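You operate a simulated robot arm through the tools that you are given. There is no shell and no other tool.

You are at the controls of a simulated robot arm. One attempt, no reset.

TASK
Lock both star knobs, shut the black case lid and lock both latches.
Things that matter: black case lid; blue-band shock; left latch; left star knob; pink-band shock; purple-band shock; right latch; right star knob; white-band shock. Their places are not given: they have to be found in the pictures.

The check looks at the end state, three seconds after you hand in, the way a careful person would. Anything else that was tipped, shoved, dropped, spilled or broken makes it a failure. A push-on lid holds only when it is set on centred and level and pressed home; a screw cap is set on level and turned clockwise until tight.

THE ROBOT
A 7-joint arm with a two-finger parallel gripper, fixed in place. Base frame: the origin is at the foot of the arm, x ahead of it, y to its left, z up; the work surface is at about z = 824. Readings come in mm, degrees, newtons and seconds.
Its first joint turns from -132.0 to 132.0 degrees. Payload 3.91 kg.
The tool frame sits at the grasp point between the pads (the TCP): z along the fingers, y along the line on which they close. The tips reach 30 mm beyond it. The gripper opens to 110 mm. The fingers are 20 mm wide and 10 mm thick; the gripper's body (48 by 112 mm) begins 55 mm behind the TCP.
Orientation is told as [roll, pitch, yaw] about the base's x, y, z axes, in that order, counted from this pose: with the fingers straight down and closing along the base's y, the tool's x points along the base's -x, its y along +y and its z along -z.

THE INTERFACE
- The arm moves only by the tool nudge_tool. Its argument "commands" is a list that holds one entry, the list of rows, each a list of 7 numbers: the shift along the tool's x, y, z in units of 50 mm (1.0 is 50 mm), then the turn, a rotation vector about the tool's x, y, z in units of 4 degrees (1.0 is 4 degrees), then the finger opening in mm, from 0 to 110. In form: [[[tx, ty, tz, wx, wy, wz, fingers], ...]]. A call has 1 to 20 rows; each row shifts and turns the commanded pose from where the row before left it, along the tool's axes as they then stand. A call with a number of a shift or a turn outside -1 to 1 is refused whole. Rows are played at 5 a second. More than 50 mm and 8.6 degrees between two rows, or a gripper value outside its range, and nothing of the call is played. A pose out of reach is approached as far as the arm can. The call stops where the force on the tool passes 40 N (or 10 N more than at its start, if that is more) or the arm is blocked; 0.2 s more then pass. Each finger travels about 108 mm/s and halts on what it meets, pressing with about 33 N; the grip force reading is that of the motor and also rises with nothing between the fingers. The clock runs only during rows and for 0.2 s after the last one: add rows that do not move to give the fingers time. It gives the time, the measured TCP pose, the force on the tool (base axes), the opening and the grip force at its end, in the units of the frame above (readings bear some noise), with the torque about the TCP (base axes, N m) and any sound that the robot's microphone picked up.
- Cameras (640 x 400 px; columns grow to the right, rows downward): "scene" is fixed at [220, -648.6, 1629.7]; the picture's right is [0.85, -0.53, 0.00], its down [-0.20, -0.31, -0.93] and it looks along [0.50, 0.79, -0.37] (base axes); focal length 345 px, centre (320, 200). "wrist" rides on the gripper at [72, 17, -103] in the tool frame; the picture's right is [-0.23, 0.97, 0.00], its down [-0.76, -0.18, -0.62] and it looks along [-0.61, -0.14, 0.78] (tool axes); focal length 222 px, centre (320, 200).
- capture(camera): a new picture of that camera. No time passes.
- probe_pixels(camera, pixels): for up to 12 pixels [column, row] of the newest picture of that camera ("zoom" is the newest enlarged one), the place [x, y, z] in the base frame of the surface seen there, good to about 3 mm. No time passes.
- zoom(camera, box): a new picture of the part [left, top, right, bottom] of that camera's present view, enlarged. No time passes.
- hand_in(): hands the job in; it is judged then, once.

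Open the gripper and draw the arm clear of the work before you hand the job in, unless the task says otherwise.

The tools are called after "Emit:" by a JSON object that holds its "op" and its "data". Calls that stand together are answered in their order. nudge_tool: Moves the arm, as the interface text tells. Its arguments: {"type":"object","properties":{"commands":{"type":"array","items":{"type":"array","items":{"type":"array","items":{"type":"number"}}}}},"required":["commands"]} The other tools are called the same way: capture (camera) takes a picture; probe_pixels (camera, pixels) gives the place of the surface under pixels of a picture; zoom (camera, box) takes an enlarged picture of a part of a camera's view; hand_in () hands the job in.

At the start:

```text
clock: 0.0
tcp_pos: [423.9, 378.7, 1534.9]
tool_rot: [0.0, 0.0, -0.1]
wrist_force: [0.1, -0.1, 0.0]
wrist_torque: [0.01, 0.0, -0.01]
finger_gap: 110.0
grasp_force: 0.1
```

scene: 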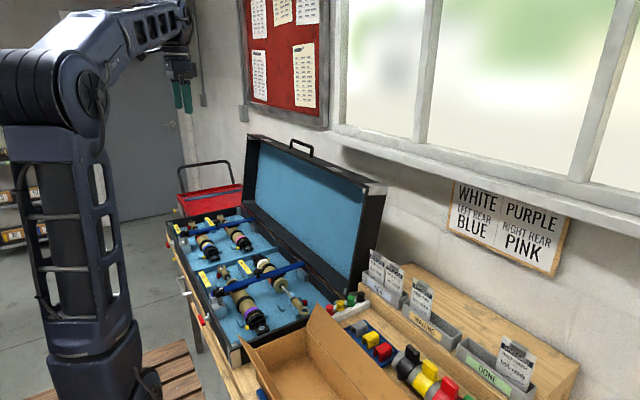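
wrist: 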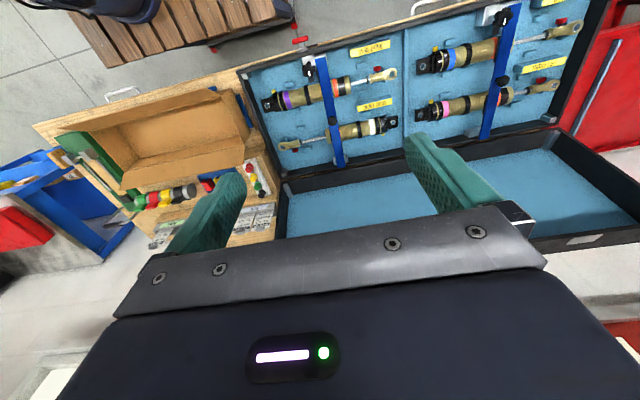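

I start by looking at the case more closely in both cameras: in the scene view it sits around columns 165-385, rows 130-370.

Emit:
{"op": "zoom", "data": {"camera": "scene", "box": [160, 120, 400, 270]}}

Emit:
{"op": "zoom", "data": {"camera": "scene", "box": [160, 240, 400, 390]}}

Emit:
{"op": "zoom", "data": {"camera": "wrist", "box": [230, 0, 640, 256]}}

Emit:
{"op": "zoom", "data": {"camera": "scene", "box": [440, 170, 600, 270]}}

```text
2.67 times, centred on (280, 195) of scene
```

zoom: 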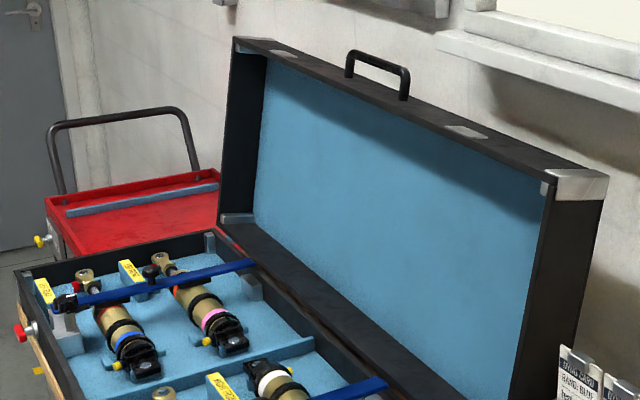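

```text
2.67 times, centred on (280, 315) of scene
```

zoom: 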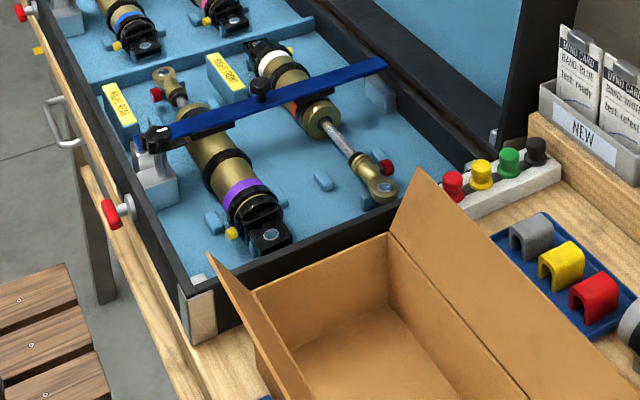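

```text
1.56 times, centred on (435, 128) of wrist
```

zoom: 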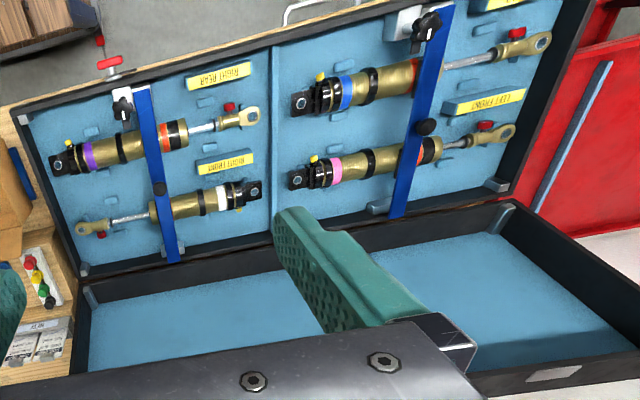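

```text
4.00 times, centred on (520, 220) of scene
```

zoom: 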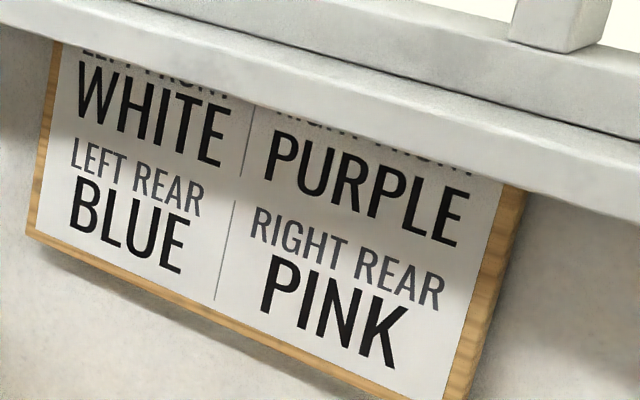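

The case has two blue bars with black star knobs at their near ends and red latch handles on the front wall. I zoom tighter on those and on the case's surroundings.

Emit:
{"op": "zoom", "data": {"camera": "scene", "box": [160, 205, 240, 255]}}

Emit:
{"op": "zoom", "data": {"camera": "scene", "box": [190, 270, 270, 320]}}

Emit:
{"op": "zoom", "data": {"camera": "wrist", "box": [280, 20, 360, 70]}}

Emit:
{"op": "zoom", "data": {"camera": "wrist", "box": [460, 0, 540, 50]}}

```text
8.00 times, centred on (200, 230) of scene
```

zoom: 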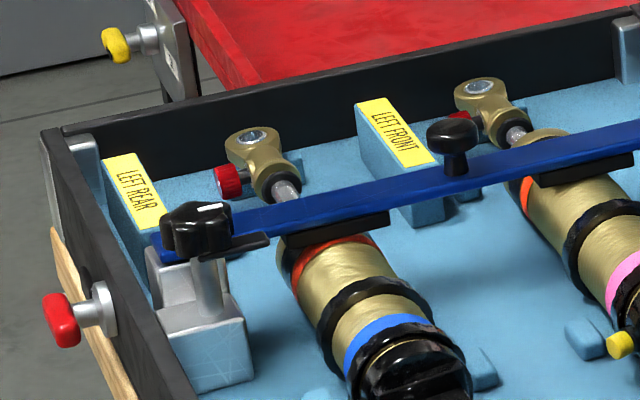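

```text
8.00 times, centred on (230, 295) of scene
```

zoom: 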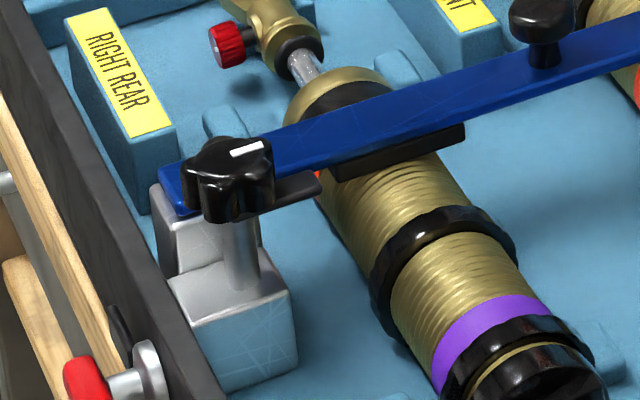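

```text
8.00 times, centred on (320, 45) of wrist
```

zoom: 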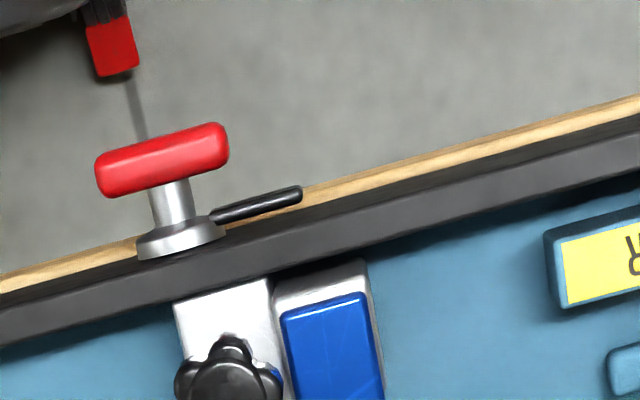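

```text
8.00 times, centred on (500, 25) of wrist
```

zoom: 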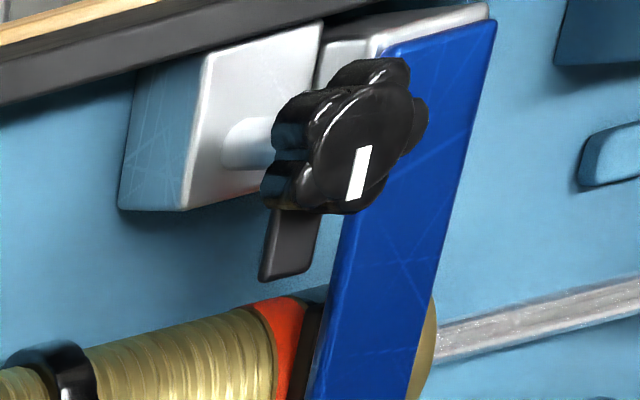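

I now probe points on the case, knobs and latches to get the geometry.

Emit:
{"op": "zoom", "data": {"camera": "scene", "box": [190, 270, 270, 320]}}

Emit:
{"op": "probe_pixels", "data": {"camera": "zoom", "pixels": [[240, 155], [230, 200], [300, 190], [180, 190], [330, 125], [240, 265], [240, 330], [85, 375], [150, 370], [120, 320], [165, 290], [545, 15]]}}

Emit:
{"op": "probe_pixels", "data": {"camera": "scene", "pixels": [[248, 136], [386, 186], [165, 225], [235, 362], [246, 206], [330, 320], [372, 270], [301, 144], [264, 140], [336, 168], [250, 350], [310, 310]]}}

Emit:
{"op": "probe_pixels", "data": {"camera": "wrist", "pixels": [[300, 40], [294, 42], [307, 38], [302, 49], [315, 44], [308, 66], [321, 62], [505, 18], [497, 28], [505, 20], [515, 15], [487, 18]]}}

```text
8.00 times, centred on (230, 295) of scene
```

zoom: 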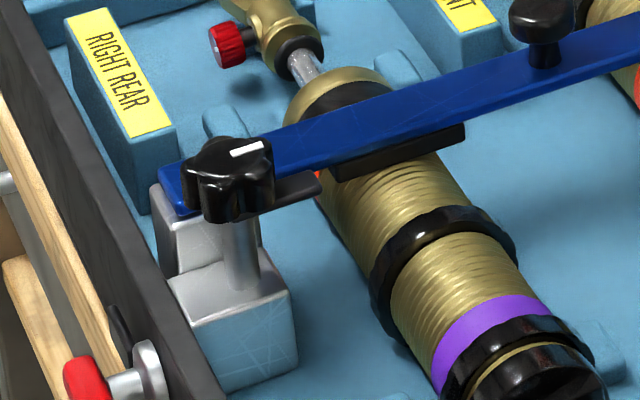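

```text
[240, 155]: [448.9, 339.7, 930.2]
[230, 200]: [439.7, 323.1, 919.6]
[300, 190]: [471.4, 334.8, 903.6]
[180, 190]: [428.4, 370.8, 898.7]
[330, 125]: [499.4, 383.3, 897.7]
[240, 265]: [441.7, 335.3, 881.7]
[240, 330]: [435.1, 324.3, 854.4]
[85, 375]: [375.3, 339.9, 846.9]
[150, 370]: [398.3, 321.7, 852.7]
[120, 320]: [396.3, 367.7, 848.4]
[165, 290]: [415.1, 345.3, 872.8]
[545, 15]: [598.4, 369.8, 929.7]
```

```text
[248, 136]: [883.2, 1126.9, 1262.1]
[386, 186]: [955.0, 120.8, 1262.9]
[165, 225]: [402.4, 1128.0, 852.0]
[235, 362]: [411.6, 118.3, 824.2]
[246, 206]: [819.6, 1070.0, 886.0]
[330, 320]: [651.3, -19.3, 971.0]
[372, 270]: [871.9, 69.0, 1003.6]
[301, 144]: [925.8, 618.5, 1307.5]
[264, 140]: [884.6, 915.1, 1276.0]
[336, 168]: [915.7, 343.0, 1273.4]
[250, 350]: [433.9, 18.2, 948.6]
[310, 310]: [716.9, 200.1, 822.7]
```

```text
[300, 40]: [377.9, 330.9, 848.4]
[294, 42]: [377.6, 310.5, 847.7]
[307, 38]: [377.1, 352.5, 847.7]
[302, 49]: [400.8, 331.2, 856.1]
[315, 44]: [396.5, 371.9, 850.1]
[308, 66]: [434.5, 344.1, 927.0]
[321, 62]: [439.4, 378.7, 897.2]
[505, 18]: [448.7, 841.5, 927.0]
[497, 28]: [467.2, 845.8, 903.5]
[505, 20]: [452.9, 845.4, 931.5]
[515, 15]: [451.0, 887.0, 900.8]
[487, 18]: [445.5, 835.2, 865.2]
```

The right knob's centre is near (440, 338, 930) with its tongue pointing +x and the bar at y≈380. The latch handle is near (378, 331, 848). I'll move down over the right knob to look closer with the wrist camera.

Emit:
{"op": "nudge_tool", "data": {"commands": [[[-0.1, -0.2, 1, 0, 0, 0, 110], [-0.1, -0.2, 1, 0, 0, 0, 110], [-0.1, -0.2, 1, 0, 0, 0, 110], [-0.1, -0.2, 1, 0, 0, 0, 110], [0, 0, 1, 0, 0, 0, 90], [0, 0, 1, 0, 0, 0, 80], [0, 0, 0.8, 0, 0, 0, 80], [0, 0, 0, 0, 0, 0, 80]]]}}

Emit:
{"op": "capture", "data": {"camera": "wrist"}}

Emit:
{"op": "capture", "data": {"camera": "scene"}}

```text
refused: row 1 steps farther than a row can; nothing moved
```

```text
taken
```

wrist: 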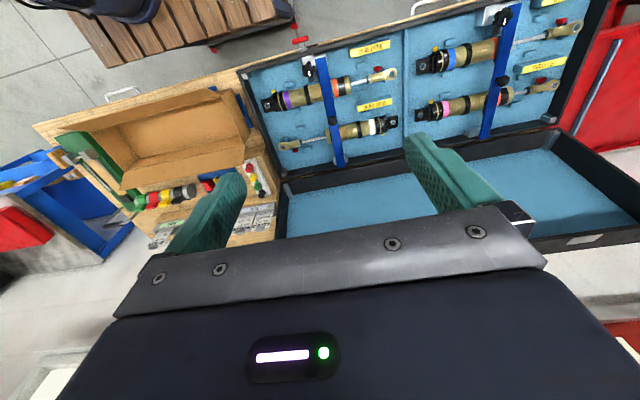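

```text
taken
```

scene: 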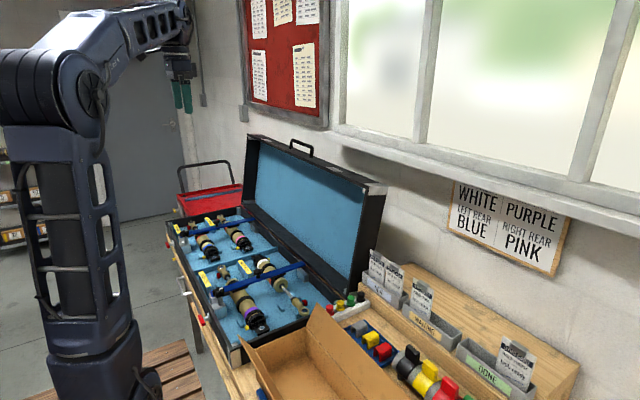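

The combined step exceeded 50 mm, so nothing moved. I resend it with slightly smaller rows.

Emit:
{"op": "nudge_tool", "data": {"commands": [[[-0.1, -0.2, 0.9, 0, 0, 0, 110], [-0.1, -0.2, 0.9, 0, 0, 0, 110], [-0.1, -0.2, 0.9, 0, 0, 0, 110], [-0.1, -0.2, 0.9, 0, 0, 0, 110], [0, 0, 0.95, 0, 0, 0, 90], [0, 0, 0.95, 0, 0, 0, 80], [0, 0, 0.95, 0, 0, 0, 80], [0, 0, 0, 0, 0, 0, 80]]]}}

Emit:
{"op": "capture", "data": {"camera": "wrist"}}

Emit:
{"op": "capture", "data": {"camera": "scene"}}

```text
clock: 1.8
tcp_pos: [442.6, 338.1, 1212.9]
tool_rot: [0.0, -0.1, 0.0]
wrist_force: [0.0, -0.6, 0.5]
wrist_torque: [0.01, -0.01, 0.0]
finger_gap: 79.9
grasp_force: 0.1
```

```text
taken
```

wrist: 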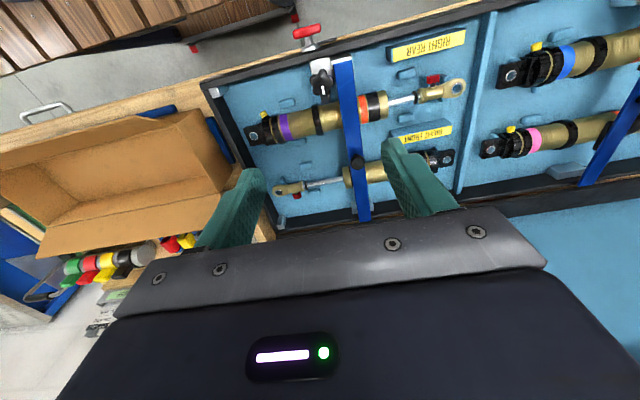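

```text
taken
```

scene: 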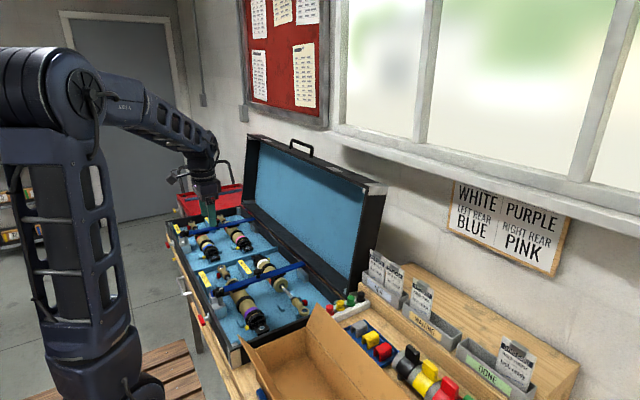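

The move was accurate. Now I zoom on the right knob at about (320, 82) and the latch at (306, 35) in the wrist picture.

Emit:
{"op": "zoom", "data": {"camera": "wrist", "box": [280, 15, 392, 85]}}

Emit:
{"op": "zoom", "data": {"camera": "wrist", "box": [280, 55, 360, 105]}}

Emit:
{"op": "probe_pixels", "data": {"camera": "zoom", "pixels": [[320, 200], [320, 180], [330, 240], [300, 200], [350, 210], [330, 310], [480, 100], [480, 300], [570, 300], [270, 100], [260, 180], [390, 220]]}}

```text
5.71 times, centred on (336, 50) of wrist
```

zoom: 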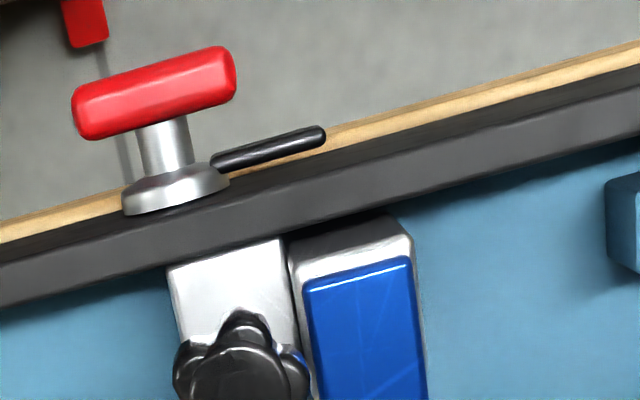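

```text
8.00 times, centred on (320, 80) of wrist
```

zoom: 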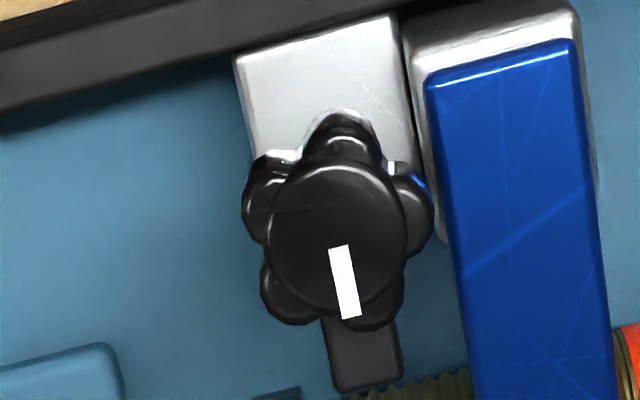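

```text
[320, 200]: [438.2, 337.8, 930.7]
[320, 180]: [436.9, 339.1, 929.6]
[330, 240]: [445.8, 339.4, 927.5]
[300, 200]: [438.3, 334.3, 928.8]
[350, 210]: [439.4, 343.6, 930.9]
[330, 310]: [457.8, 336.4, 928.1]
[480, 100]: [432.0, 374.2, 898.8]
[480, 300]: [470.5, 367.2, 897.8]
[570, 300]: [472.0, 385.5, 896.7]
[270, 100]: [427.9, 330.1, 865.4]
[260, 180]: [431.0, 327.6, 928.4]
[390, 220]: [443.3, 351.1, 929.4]
```

The knob's centre reads about (445, 340), top z 930, with the tongue along +x and the bar at y≈360-390. I descend to just above it with fingers open 60 mm.

Emit:
{"op": "nudge_tool", "data": {"commands": [[[-0.05, 0.03, 0.9, 0, 0, 0, 60], [0, 0, 0.95, 0, 0, 0, 60], [0, 0, 0.95, 0, 0, 0, 60], [0, 0, 0.95, 0, 0, 0, 60], [0, 0, 0.5, 0, 0, 0, 60], [0, 0, 0, 0, 0, 0, 60]]]}}

Emit:
{"op": "capture", "data": {"camera": "wrist"}}

Emit:
{"op": "zoom", "data": {"camera": "scene", "box": [170, 230, 290, 305]}}

```text
clock: 3.2
tcp_pos: [444.6, 340.3, 1000.8]
tool_rot: [-0.1, -0.1, 0.1]
wrist_force: [0.5, 0.2, 0.1]
wrist_torque: [0.02, -0.01, -0.02]
finger_gap: 59.8
grasp_force: 0.0
```

```text
taken
```

wrist: 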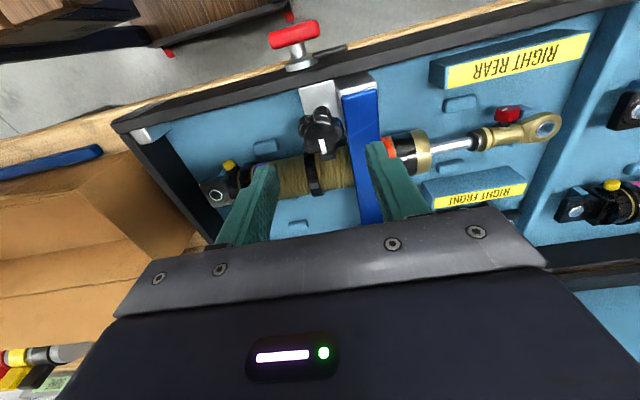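

```text
5.33 times, centred on (230, 268) of scene
```

zoom: 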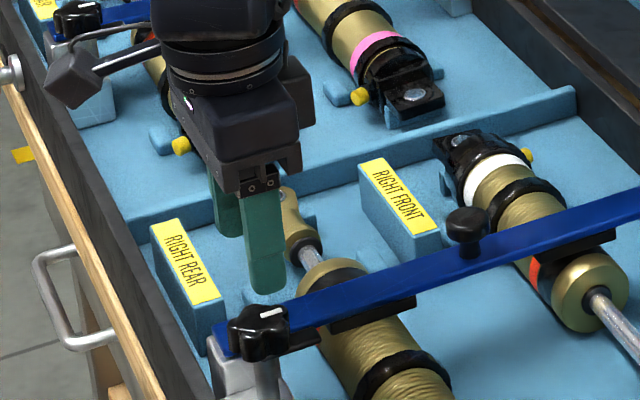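

The fingers are centred on the knob at (320, 132). I lower the TCP to about z=940 so the tips come beside the knob head but stay above the tongue and bar.

Emit:
{"op": "nudge_tool", "data": {"commands": [[[0, 0, 0.6, 0, 0, 0, 60], [0, 0, 0.6, 0, 0, 0, 60], [0, 0, 0, 0, 0, 0, 60]]]}}

Emit:
{"op": "zoom", "data": {"camera": "wrist", "box": [200, 80, 440, 230]}}

Emit:
{"op": "zoom", "data": {"camera": "scene", "box": [180, 255, 260, 305]}}

```text
clock: 4.0
tcp_pos: [444.8, 340.4, 940.7]
tool_rot: [0.0, 0.1, 0.0]
wrist_force: [-0.1, 0.6, 0.3]
wrist_torque: [0.0, 0.0, -0.02]
finger_gap: 60.0
grasp_force: 0.0
```

```text
2.67 times, centred on (320, 155) of wrist
```

zoom: 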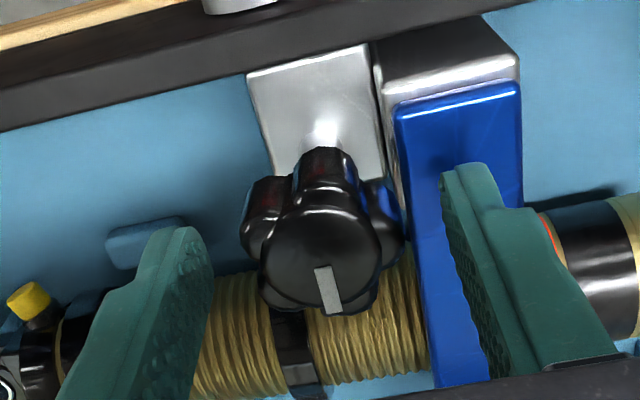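

```text
8.00 times, centred on (220, 280) of scene
```

zoom: 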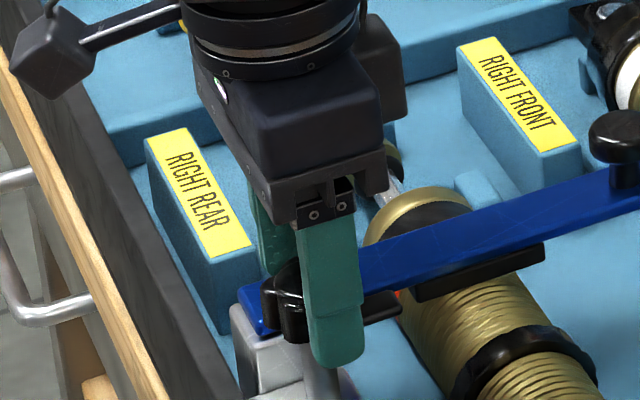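

The pads bracket the knob head. I close on it and check the grip reading.

Emit:
{"op": "nudge_tool", "data": {"commands": [[[0, 0, 0, 0, 0, 0, 40], [0, 0, 0, 0, 0, 0, 20], [0, 0, 0, 0, 0, 0, 20], [0, 0, 0, 0, 0, 0, 20]]]}}

Emit:
{"op": "zoom", "data": {"camera": "wrist", "box": [200, 80, 440, 230]}}

```text
clock: 5.0
tcp_pos: [446.1, 339.8, 940.5]
tool_rot: [0.0, 0.1, 0.1]
wrist_force: [0.0, 8.2, -5.5]
wrist_torque: [-0.16, -0.11, 0.0]
finger_gap: 37.8
grasp_force: 45.4
```

```text
2.67 times, centred on (320, 155) of wrist
```

zoom: 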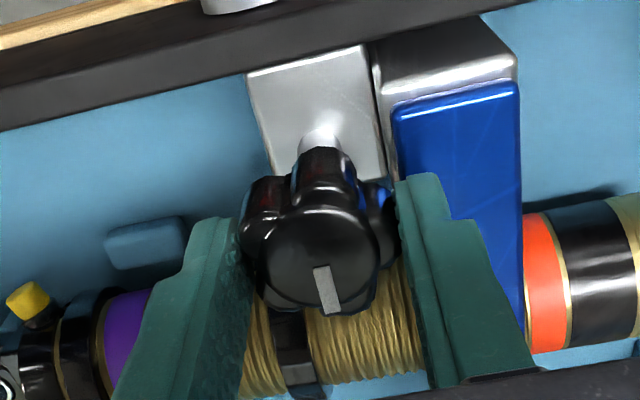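

Gripped at 37.8 mm. The tongue must swing from +x to +y (over the bar), which is counter-clockwise from above, so negative wz. I try 12 degrees first.

Emit:
{"op": "nudge_tool", "data": {"commands": [[[0, 0, 0, 0, 0, -1, 20], [0, 0, 0, 0, 0, -1, 20], [0, 0, 0, 0, 0, -1, 20], [0, 0, 0, 0, 0, 0, 20]]]}}

Emit:
{"op": "zoom", "data": {"camera": "wrist", "box": [200, 80, 440, 230]}}

Emit:
{"op": "zoom", "data": {"camera": "scene", "box": [180, 255, 260, 305]}}

```text
clock: 6.0
tcp_pos: [445.9, 340.4, 939.0]
tool_rot: [-0.1, 0.0, 12.0]
wrist_force: [-8.7, 11.6, -18.0]
wrist_torque: [0.91, -0.06, 0.02]
finger_gap: 37.7
grasp_force: 45.5
```

```text
2.67 times, centred on (320, 155) of wrist
```

zoom: 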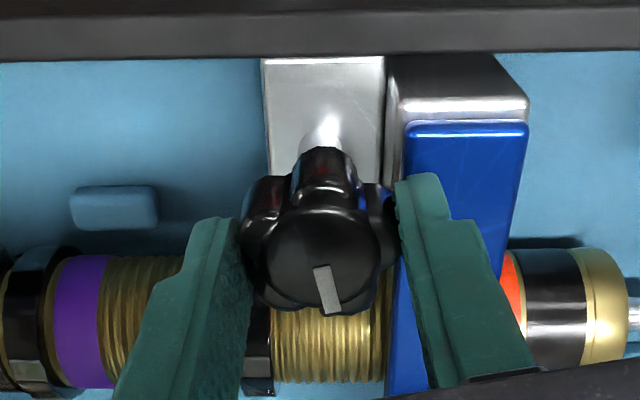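

```text
8.00 times, centred on (220, 280) of scene
```

zoom: 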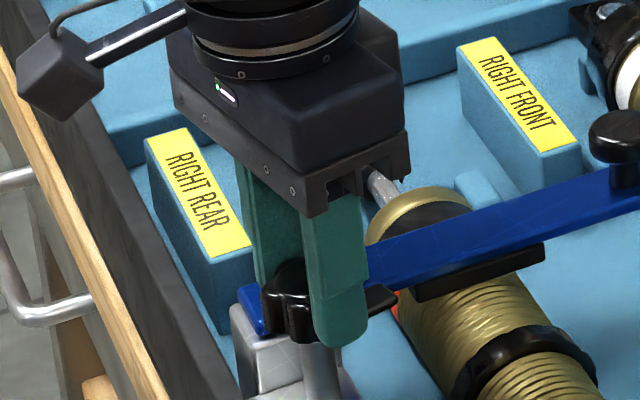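

The knob turns with the gripper, and the tool is being pulled down about 1.5 mm (-18 N), as if the knob lowers as it locks. I follow it down a little to relieve the force and keep turning in small steps.

Emit:
{"op": "nudge_tool", "data": {"commands": [[[0, 0, 0.03, 0, 0, 0, 20], [0, 0, 0, 0, 0, 0, 20]]]}}

```text
clock: 6.6
tcp_pos: [445.6, 339.5, 939.7]
tool_rot: [0.0, -0.1, 12.2]
wrist_force: [-20.7, 4.7, 24.8]
wrist_torque: [-0.36, 0.72, 0.02]
finger_gap: 37.9
grasp_force: 45.3
```

That overshot (+25 N up now). I back off 0.8 mm, shift 0.5 mm toward -x, and read again.

Emit:
{"op": "nudge_tool", "data": {"commands": [[[0.01, 0.004, -0.016, 0, 0, 0, 20], [0, 0, 0, 0, 0, 0, 20]]]}}

```text
clock: 7.2
tcp_pos: [444.6, 339.4, 939.7]
tool_rot: [0.0, -0.1, 12.0]
wrist_force: [-10.7, 11.3, 10.8]
wrist_torque: [0.27, -0.71, 0.02]
finger_gap: 37.7
grasp_force: 45.2
```

Forces are moderate now (~11 N each axis). I continue turning by 16 degrees.

Emit:
{"op": "nudge_tool", "data": {"commands": [[[0, 0, 0, 0, 0, -1, 20], [0, 0, 0, 0, 0, -1, 20], [0, 0, 0, 0, 0, -1, 20], [0, 0, 0, 0, 0, -1, 20], [0, 0, 0, 0, 0, 0, 20]]]}}

```text
clock: 8.4
tcp_pos: [445.2, 340.2, 940.7]
tool_rot: [0.0, -0.1, 28.1]
wrist_force: [-5.3, 14.4, 21.4]
wrist_torque: [-0.24, 0.35, 0.02]
finger_gap: 37.7
grasp_force: 44.9
```

Turning torque is tiny; I continue another 20 degrees with a 0.5 mm lift to relieve z force.

Emit:
{"op": "nudge_tool", "data": {"commands": [[[0, 0.004, -0.01, 0, 0, -1, 20], [0, 0, 0, 0, 0, -1, 20], [0, 0, 0, 0, 0, -1, 20], [0, 0, 0, 0, 0, -1, 20], [0, 0, 0, 0, 0, -1, 20], [0, 0, 0, 0, 0, 0, 20]]]}}

Emit:
{"op": "zoom", "data": {"camera": "wrist", "box": [200, 80, 440, 230]}}

Emit:
{"op": "zoom", "data": {"camera": "scene", "box": [180, 255, 260, 305]}}

```text
clock: 9.8
tcp_pos: [446.0, 340.8, 939.7]
tool_rot: [0.0, 0.1, 48.2]
wrist_force: [-5.2, 16.7, -5.4]
wrist_torque: [0.68, -0.12, -0.02]
finger_gap: 37.5
grasp_force: 44.8
```

```text
2.67 times, centred on (320, 155) of wrist
```

zoom: 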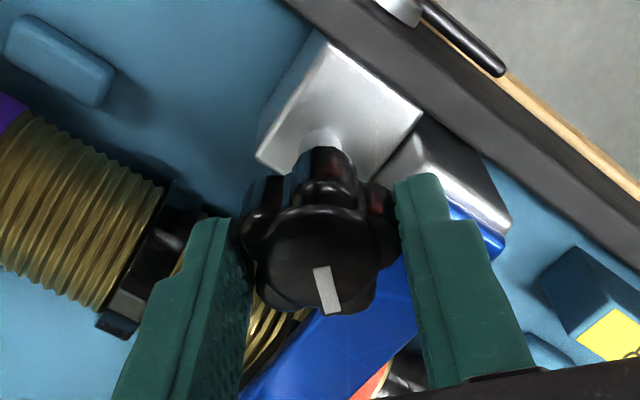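

```text
8.00 times, centred on (220, 280) of scene
```

zoom: 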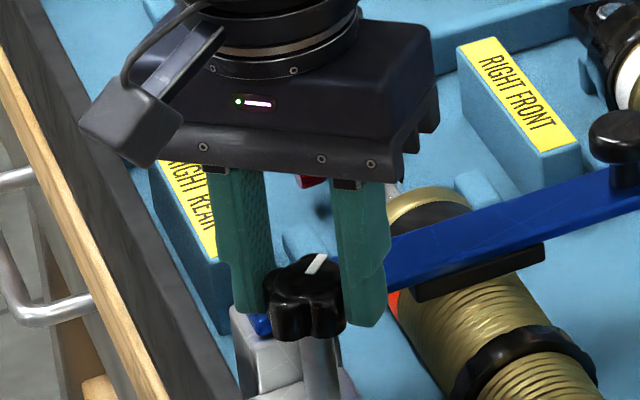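

The knob is following (mark turned 48°, tongue heading over the bar). I continue in the same direction another 24 degrees.

Emit:
{"op": "nudge_tool", "data": {"commands": [[[0, 0, 0, 0, 0, -1, 20], [0, 0, 0, 0, 0, -1, 20], [0, 0, 0, 0, 0, -1, 20], [0, 0, 0, 0, 0, -1, 20], [0, 0, 0, 0, 0, -1, 20], [0, 0, 0, 0, 0, -1, 20], [0, 0, 0, 0, 0, 0, 20]]]}}

```text
clock: 11.4
tcp_pos: [445.1, 340.1, 940.5]
tool_rot: [0.0, 0.2, 72.1]
wrist_force: [-17.0, 12.1, -14.4]
wrist_torque: [0.6, -0.31, 0.02]
finger_gap: 37.6
grasp_force: 44.7
```

At 72° now. I continue to just past 90°, with a tiny centring shift, watching for a stop.

Emit:
{"op": "nudge_tool", "data": {"commands": [[[0.002, 0.008, 0.005, 0, 0, -1, 20], [0, 0, 0, 0, 0, -1, 20], [0, 0, 0, 0, 0, -1, 20], [0, 0, 0, 0, 0, -1, 20], [0, 0, 0, 0, 0, -0.5, 20], [0, 0, 0, 0, 0, 0, 20]]]}}

Emit:
{"op": "zoom", "data": {"camera": "wrist", "box": [200, 80, 440, 230]}}

Emit:
{"op": "zoom", "data": {"camera": "scene", "box": [180, 255, 260, 305]}}

```text
clock: 12.8
tcp_pos: [444.6, 340.0, 940.9]
tool_rot: [0.0, -0.1, 90.1]
wrist_force: [-11.4, 7.2, -14.2]
wrist_torque: [0.82, -0.24, 0.06]
finger_gap: 37.5
grasp_force: 44.8
```

```text
2.67 times, centred on (320, 155) of wrist
```

zoom: 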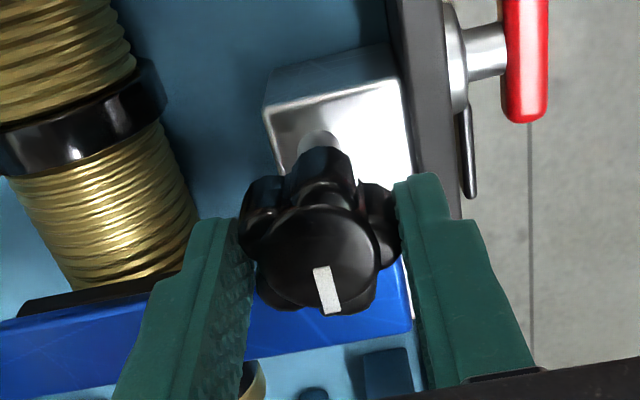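

```text
8.00 times, centred on (220, 280) of scene
```

zoom: 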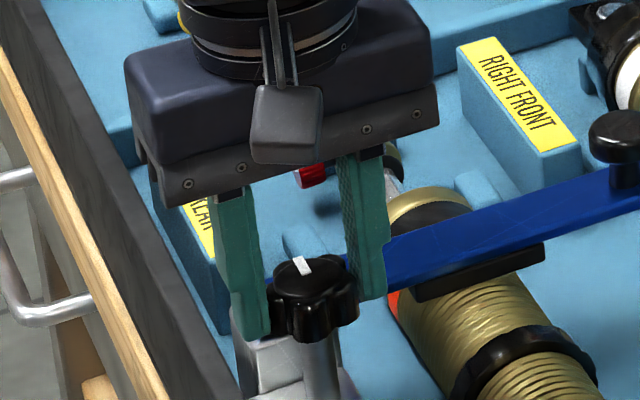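

The knob is at 90° with the tongue now over the bar; torque rose only to 0.06 N m. I turn 4° more to feel for a stop.

Emit:
{"op": "nudge_tool", "data": {"commands": [[[0, 0, 0, 0, 0, -0.5, 20], [0, 0, 0, 0, 0, -0.5, 20], [0, 0, 0, 0, 0, 0, 20]]]}}

Emit:
{"op": "zoom", "data": {"camera": "wrist", "box": [200, 80, 440, 230]}}

```text
clock: 13.6
tcp_pos: [443.7, 341.1, 939.3]
tool_rot: [0.0, 0.0, 94.1]
wrist_force: [-7.2, 0.3, -2.3]
wrist_torque: [-0.24, 0.69, -0.22]
finger_gap: 37.4
grasp_force: 44.9
```

```text
2.67 times, centred on (320, 155) of wrist
```

zoom: 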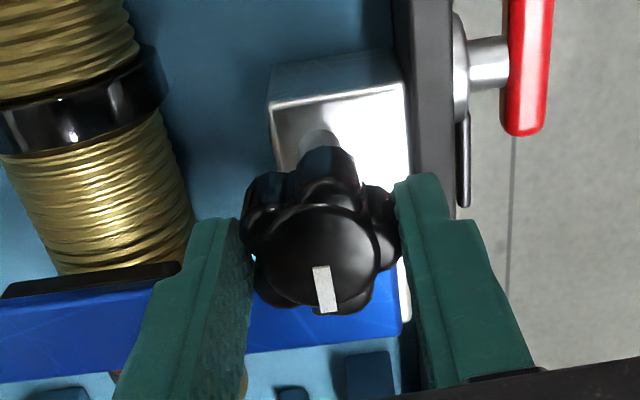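

Torque jumped to -0.22 N m, so it has reached its stop. I open the fingers, rise, and look at the result.

Emit:
{"op": "nudge_tool", "data": {"commands": [[[0, 0, 0, 0, 0, 0, 50], [0, 0, 0, 0, 0, 0, 56], [0, 0, -0.5, 0, 0, 0, 60], [0, 0, -1, 0, 0, 0, 60], [0, 0, -1, 0, 0, 0, 60], [0, 0, 0, 0, 0, 0, 60]]]}}

Emit:
{"op": "zoom", "data": {"camera": "scene", "box": [180, 255, 260, 305]}}

Emit:
{"op": "capture", "data": {"camera": "wrist"}}

```text
clock: 15.0
tcp_pos: [444.9, 340.6, 1064.2]
tool_rot: [0.0, 0.0, 94.0]
wrist_force: [0.0, 0.5, -0.5]
wrist_torque: [-0.01, 0.01, 0.04]
finger_gap: 60.1
grasp_force: 0.1
```

```text
8.00 times, centred on (220, 280) of scene
```

zoom: 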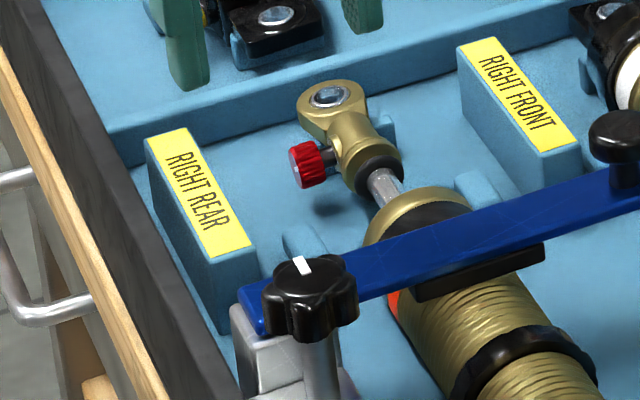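

```text
taken
```

wrist: 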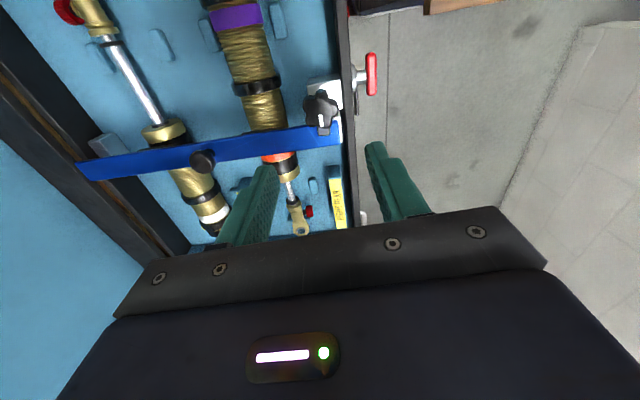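

I zoom on the right knob at (322, 108) in the wrist view to confirm the tongue lies over the bar.

Emit:
{"op": "zoom", "data": {"camera": "wrist", "box": [280, 75, 376, 135]}}

Emit:
{"op": "probe_pixels", "data": {"camera": "zoom", "pixels": [[270, 240], [275, 350], [290, 360], [330, 370], [275, 190], [215, 350], [490, 60], [600, 10]]}}

```text
6.67 times, centred on (328, 105) of wrist
```

zoom: 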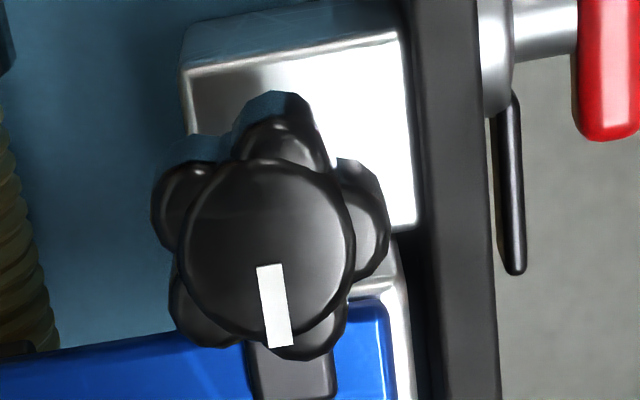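

```text
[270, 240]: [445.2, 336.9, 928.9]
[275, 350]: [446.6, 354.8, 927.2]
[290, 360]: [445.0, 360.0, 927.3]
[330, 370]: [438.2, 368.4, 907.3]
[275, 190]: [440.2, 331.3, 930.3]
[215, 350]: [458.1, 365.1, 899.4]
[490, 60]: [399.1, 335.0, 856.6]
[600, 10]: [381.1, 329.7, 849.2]
```

The right knob's tongue lies over the blue bar at (438, 368), so it is locked. I now turn the tool back to yaw 0 while rising, then travel to the left knob near (445, 845).

Emit:
{"op": "nudge_tool", "data": {"commands": [[[0, 0, -0.1, 0, 0, 1, 60], [0, 0, -0.1, 0, 0, 1, 60], [0, 0, -0.1, 0, 0, 1, 60], [0, 0, -0.1, 0, 0, 1, 60], [0, 0, -0.1, 0, 0, 1, 60], [0, 0, -0.1, 0, 0, 1, 60], [0, 0, -0.1, 0, 0, 1, 60], [0, 0, -0.1, 0, 0, 1, 60], [0, 0, -0.1, 0, 0, 1, 60], [0, 0, -0.1, 0, 0, 1, 60], [0, 0, 0, 0, 0, 1, 60], [0, 0, 0, 0, 0, 1, 60], [0, 0, 0, 0, 0, 1, 60], [0, 0, 0, 0, 0, 1, 60], [0, 0, 0, 0, 0, 1, 60], [0, 0, 0, 0, 0, 1, 60], [0, 0, 0, 0, 0, 1, 60], [0, 0, 0, 0, 0, 1, 60], [0, 0, 0, 0, 0, 1, 60], [0, 0, 0, 0, 0, 1, 60]]]}}

Emit:
{"op": "nudge_tool", "data": {"commands": [[[0, 0, 0, 0, 0, 1, 60], [0, 0, 0, 0, 0, 1, 60], [0, 0, 0, 0, 0, 1, 60], [0, 0, 0, 0, 0, 0.5, 60], [0, 0.9, 0, 0, 0, 0, 60], [0, 0.9, 0, 0, 0, 0, 60], [0, 0.9, 0, 0, 0, 0, 60], [0, 0.9, 0, 0, 0, 0, 60], [0, 0.9, 0, 0, 0, 0, 60], [0, 0.9, 0, 0, 0, 0, 60], [0, 0.9, 0, 0, 0, 0, 60], [0, 0.9, 0, 0, 0, 0, 60], [0, 0.9, 0, 0, 0, 0, 60], [0, 0, 0, 0, 0, 0, 60]]]}}

Emit:
{"op": "capture", "data": {"camera": "wrist"}}

Emit:
{"op": "capture", "data": {"camera": "scene"}}

```text
clock: 19.2
tcp_pos: [445.4, 340.4, 1116.4]
tool_rot: [0.0, 0.0, 14.1]
wrist_force: [-0.2, -0.3, 1.0]
wrist_torque: [-0.01, 0.01, -0.05]
finger_gap: 60.1
grasp_force: 0.0
```

```text
clock: 22.2
tcp_pos: [444.5, 744.8, 1115.8]
tool_rot: [0.0, -0.1, 0.0]
wrist_force: [0.1, 0.5, 1.5]
wrist_torque: [-0.01, 0.0, -0.01]
finger_gap: 60.0
grasp_force: 0.1
```

```text
taken
```

wrist: 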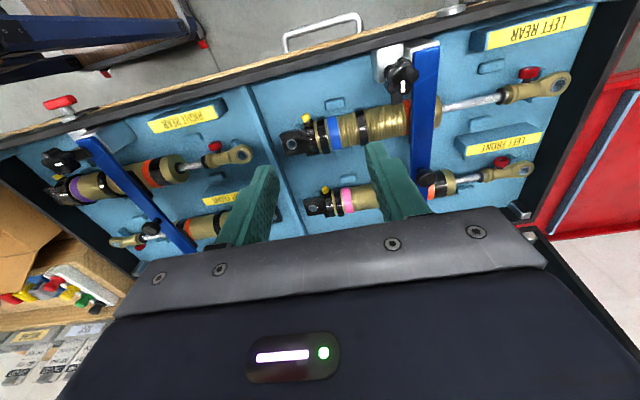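

```text
taken
```

scene: 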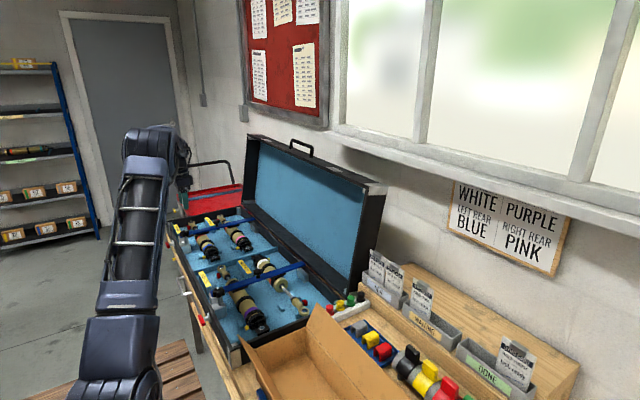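

The tool is at (444.5, 744.8, 1115.8). I zoom on the left knob at (402, 75) and probe its position.

Emit:
{"op": "zoom", "data": {"camera": "wrist", "box": [362, 45, 458, 105]}}

Emit:
{"op": "probe_pixels", "data": {"camera": "zoom", "pixels": [[270, 190], [270, 210], [300, 200], [240, 200], [285, 240], [410, 100], [480, 100], [280, 330], [160, 60], [200, 200]]}}

```text
6.67 times, centred on (410, 75) of wrist
```

zoom: 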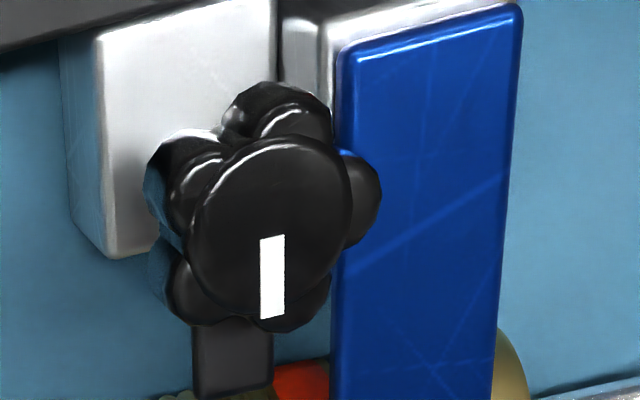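

```text
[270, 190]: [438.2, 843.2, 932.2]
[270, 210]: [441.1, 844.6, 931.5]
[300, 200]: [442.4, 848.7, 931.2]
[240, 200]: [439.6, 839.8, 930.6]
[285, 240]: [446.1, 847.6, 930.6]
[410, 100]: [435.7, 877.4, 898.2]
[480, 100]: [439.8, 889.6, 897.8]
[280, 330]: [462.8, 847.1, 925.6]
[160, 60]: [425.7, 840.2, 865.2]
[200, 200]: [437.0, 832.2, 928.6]
```

Left knob centre reads ≈(444.5, 844.5, 931). I move over it and down to z≈1000, then check alignment.

Emit:
{"op": "nudge_tool", "data": {"commands": [[[0, 0.9, 0.2, 0, 0, 0, 60], [0, 0.9, 0.2, 0, 0, 0, 60], [-0.01, 0.19, 0.9, 0, 0, 0, 60], [0, 0, 0.9, 0, 0, 0, 60], [0, 0, 0.1, 0, 0, 0, 60], [0, 0, 0, 0, 0, 0, 60]]]}}

Emit:
{"op": "zoom", "data": {"camera": "wrist", "box": [200, 80, 440, 230]}}

Emit:
{"op": "zoom", "data": {"camera": "scene", "box": [150, 195, 246, 255]}}

```text
clock: 23.6
tcp_pos: [444.2, 843.3, 999.8]
tool_rot: [0.1, 0.0, 0.1]
wrist_force: [0.4, -0.2, 0.0]
wrist_torque: [-0.02, 0.01, 0.01]
finger_gap: 59.8
grasp_force: 0.1
```

```text
2.67 times, centred on (320, 155) of wrist
```

zoom: 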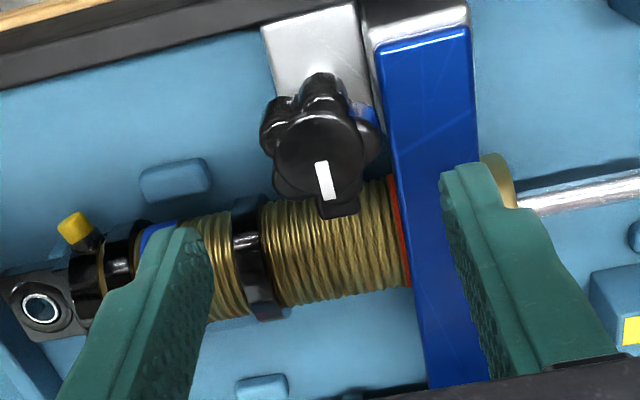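

```text
6.67 times, centred on (198, 225) of scene
```

zoom: 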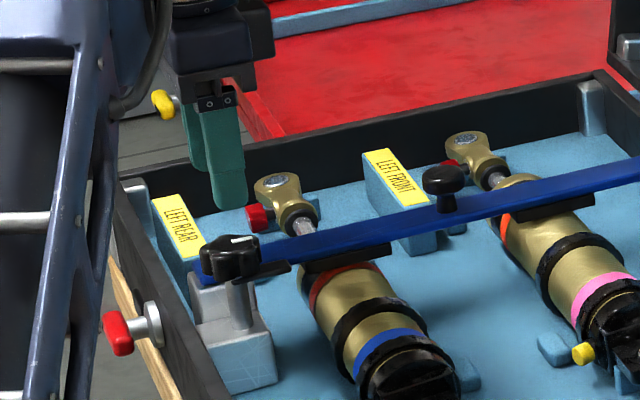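

The view matches that of the right knob at the same height. I descend to z≈940 and close on the knob.

Emit:
{"op": "nudge_tool", "data": {"commands": [[[0, 0.014, 0.6, 0, 0, 0, 60], [0, 0, 0.6, 0, 0, 0, 60], [0, 0, 0, 0, 0, 0, 60], [0, 0, 0, 0, 0, 0, 40], [0, 0, 0, 0, 0, 0, 20], [0, 0, 0, 0, 0, 0, 20], [0, 0, 0, 0, 0, 0, 20]]]}}

Emit:
{"op": "zoom", "data": {"camera": "wrist", "box": [200, 80, 440, 230]}}

```text
clock: 25.2
tcp_pos: [444.6, 844.4, 939.5]
tool_rot: [-0.1, 0.1, 0.0]
wrist_force: [-4.2, -33.4, 0.1]
wrist_torque: [-0.91, 0.27, -0.01]
finger_gap: 37.8
grasp_force: 44.7
```

```text
2.67 times, centred on (320, 155) of wrist
```

zoom: 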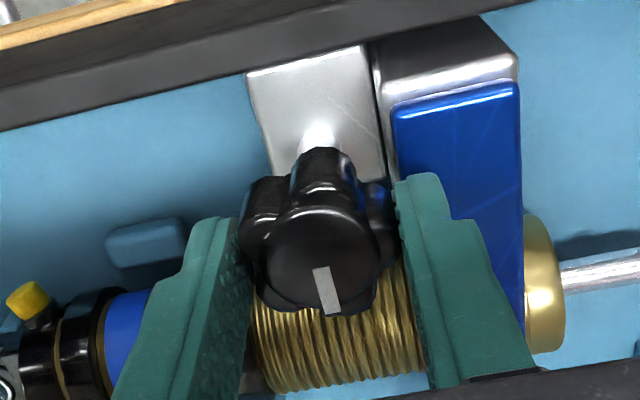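

Gripped at 37.8 mm, but a -33 N side force says the knob centre is about 1 mm toward -y. I shift 1.2 mm to -y and begin turning.

Emit:
{"op": "nudge_tool", "data": {"commands": [[[0, -0.024, 0, 0, 0, 0, 20], [0, 0, 0, 0, 0, 0, 20]]]}}

```text
clock: 25.8
tcp_pos: [445.9, 845.4, 939.1]
tool_rot: [0.1, 0.0, 0.0]
wrist_force: [-0.4, -18.0, -7.1]
wrist_torque: [-0.04, 0.54, -0.01]
finger_gap: 37.6
grasp_force: 44.7
```

The side force fell to -18 N. I shift 0.7 mm more and turn 20° counter-clockwise.

Emit:
{"op": "nudge_tool", "data": {"commands": [[[0, -0.016, 0, 0, 0, 0, 20], [0, 0, 0, 0, 0, -1, 20], [0, 0, 0, 0, 0, -1, 20], [0, 0, 0, 0, 0, -1, 20], [0, 0, 0, 0, 0, -1, 20], [0, 0, 0, 0, 0, -1, 20], [0, 0, 0, 0, 0, 0, 20]]]}}

```text
clock: 27.4
tcp_pos: [443.8, 845.2, 941.0]
tool_rot: [0.0, -0.1, 20.1]
wrist_force: [6.6, 13.6, -6.4]
wrist_torque: [0.66, -0.86, 0.05]
finger_gap: 38.0
grasp_force: 44.8
```

Forces are small; I continue 24° more.

Emit:
{"op": "nudge_tool", "data": {"commands": [[[0, 0, 0, 0, 0, -1, 20], [0, 0, 0, 0, 0, -1, 20], [0, 0, 0, 0, 0, -1, 20], [0, 0, 0, 0, 0, -1, 20], [0, 0, 0, 0, 0, -1, 20], [0, 0, 0, 0, 0, -1, 20], [0, 0, 0, 0, 0, 0, 20]]]}}

Emit:
{"op": "zoom", "data": {"camera": "wrist", "box": [200, 80, 440, 230]}}

```text
clock: 29.0
tcp_pos: [444.8, 844.5, 940.0]
tool_rot: [-0.1, 0.0, 44.1]
wrist_force: [6.5, 24.5, -4.7]
wrist_torque: [0.99, -0.58, 0.05]
finger_gap: 37.9
grasp_force: 44.8
```

```text
2.67 times, centred on (320, 155) of wrist
```

zoom: 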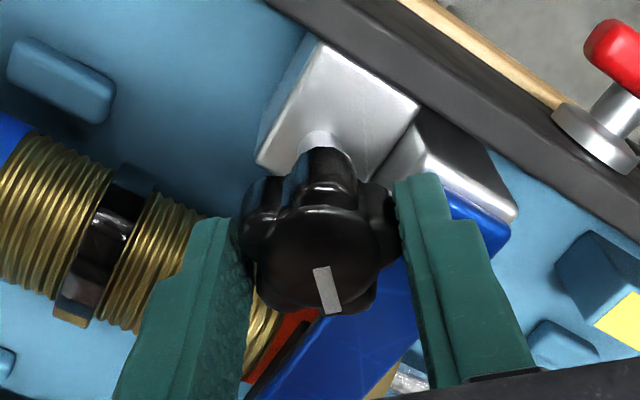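

The knob follows at 44°; Fy is +24 N so I shift ~0.8 mm to +y and continue 28°.

Emit:
{"op": "nudge_tool", "data": {"commands": [[[-0.011, 0.012, 0, 0, 0, 0, 20], [0, 0, 0, 0, 0, -1, 20], [0, 0, 0, 0, 0, -1, 20], [0, 0, 0, 0, 0, -1, 20], [0, 0, 0, 0, 0, -1, 20], [0, 0, 0, 0, 0, -1, 20], [0, 0, 0, 0, 0, -1, 20], [0, 0, 0, 0, 0, -1, 20], [0, 0, 0, 0, 0, 0, 20]]]}}

```text
clock: 31.0
tcp_pos: [444.7, 843.6, 940.0]
tool_rot: [0.1, 0.0, 72.0]
wrist_force: [3.2, 13.6, 2.7]
wrist_torque: [-0.24, 0.09, 0.0]
finger_gap: 37.6
grasp_force: 45.5
```

At 72°; I continue to about 94° to reach the stop as with the right knob.

Emit:
{"op": "nudge_tool", "data": {"commands": [[[0, 0, 0, 0, 0, -1, 20], [0, 0, 0, 0, 0, -1, 20], [0, 0, 0, 0, 0, -1, 20], [0, 0, 0, 0, 0, -1, 20], [0, 0, 0, 0, 0, -0.75, 20], [0, 0, 0, 0, 0, -0.75, 20], [0, 0, 0, 0, 0, 0, 20]]]}}

Emit:
{"op": "zoom", "data": {"camera": "wrist", "box": [200, 80, 440, 230]}}

```text
clock: 32.6
tcp_pos: [445.5, 844.5, 940.9]
tool_rot: [0.1, 0.1, 94.1]
wrist_force: [-5.5, -2.6, 2.0]
wrist_torque: [-0.94, 0.27, -0.12]
finger_gap: 37.8
grasp_force: 44.8
```

```text
2.67 times, centred on (320, 155) of wrist
```

zoom: 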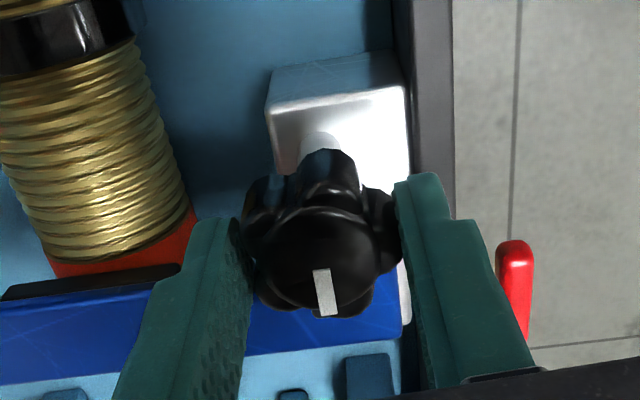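

Same stop torque sign appears at 94°. I open the fingers, rise, and check the left knob.

Emit:
{"op": "nudge_tool", "data": {"commands": [[[0, 0, 0, 0, 0, 0, 50], [0, 0, 0, 0, 0, 0, 56], [0, 0, -0.5, 0, 0, 0, 60], [0, 0, -1, 0, 0, 0, 60], [0, 0, -1, 0, 0, 0, 60], [0, 0, 0, 0, 0, 0, 60]]]}}

Emit:
{"op": "capture", "data": {"camera": "wrist"}}

Emit:
{"op": "zoom", "data": {"camera": "wrist", "box": [280, 75, 376, 135]}}

Emit:
{"op": "zoom", "data": {"camera": "scene", "box": [150, 195, 246, 255]}}

```text
clock: 34.0
tcp_pos: [442.5, 843.6, 1065.1]
tool_rot: [0.0, 0.0, 94.0]
wrist_force: [0.1, 0.0, -0.1]
wrist_torque: [0.02, -0.05, -0.03]
finger_gap: 60.0
grasp_force: 0.0
```

```text
taken
```

wrist: 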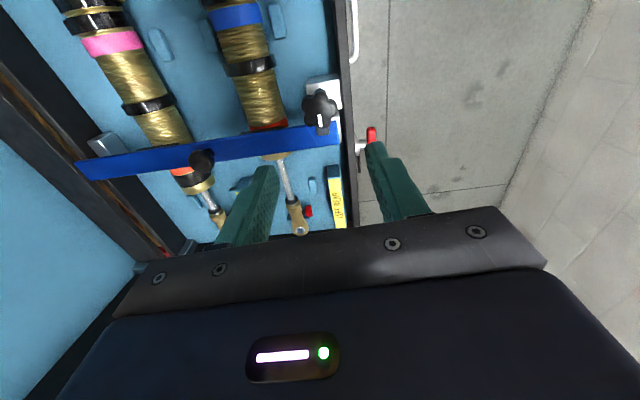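

```text
6.67 times, centred on (328, 105) of wrist
```

zoom: 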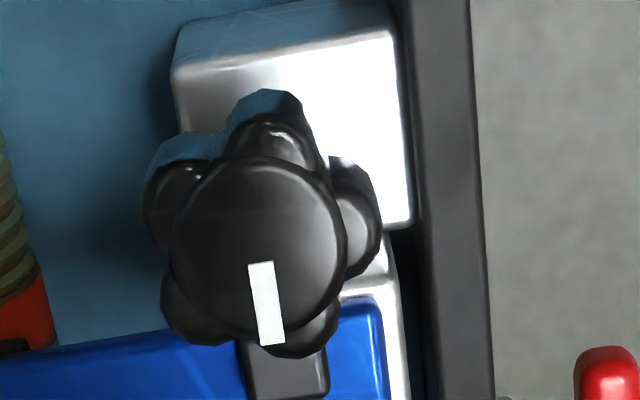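

```text
6.67 times, centred on (198, 225) of scene
```

zoom: 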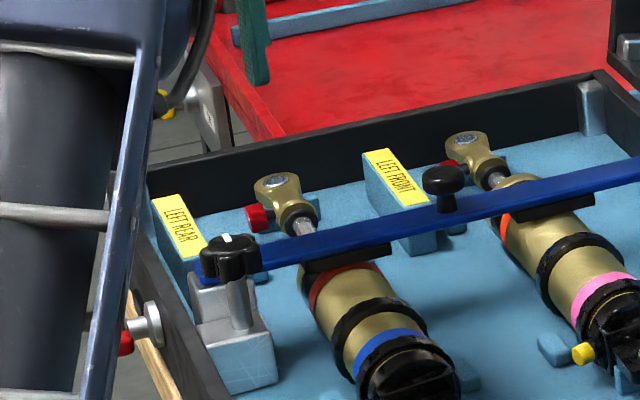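

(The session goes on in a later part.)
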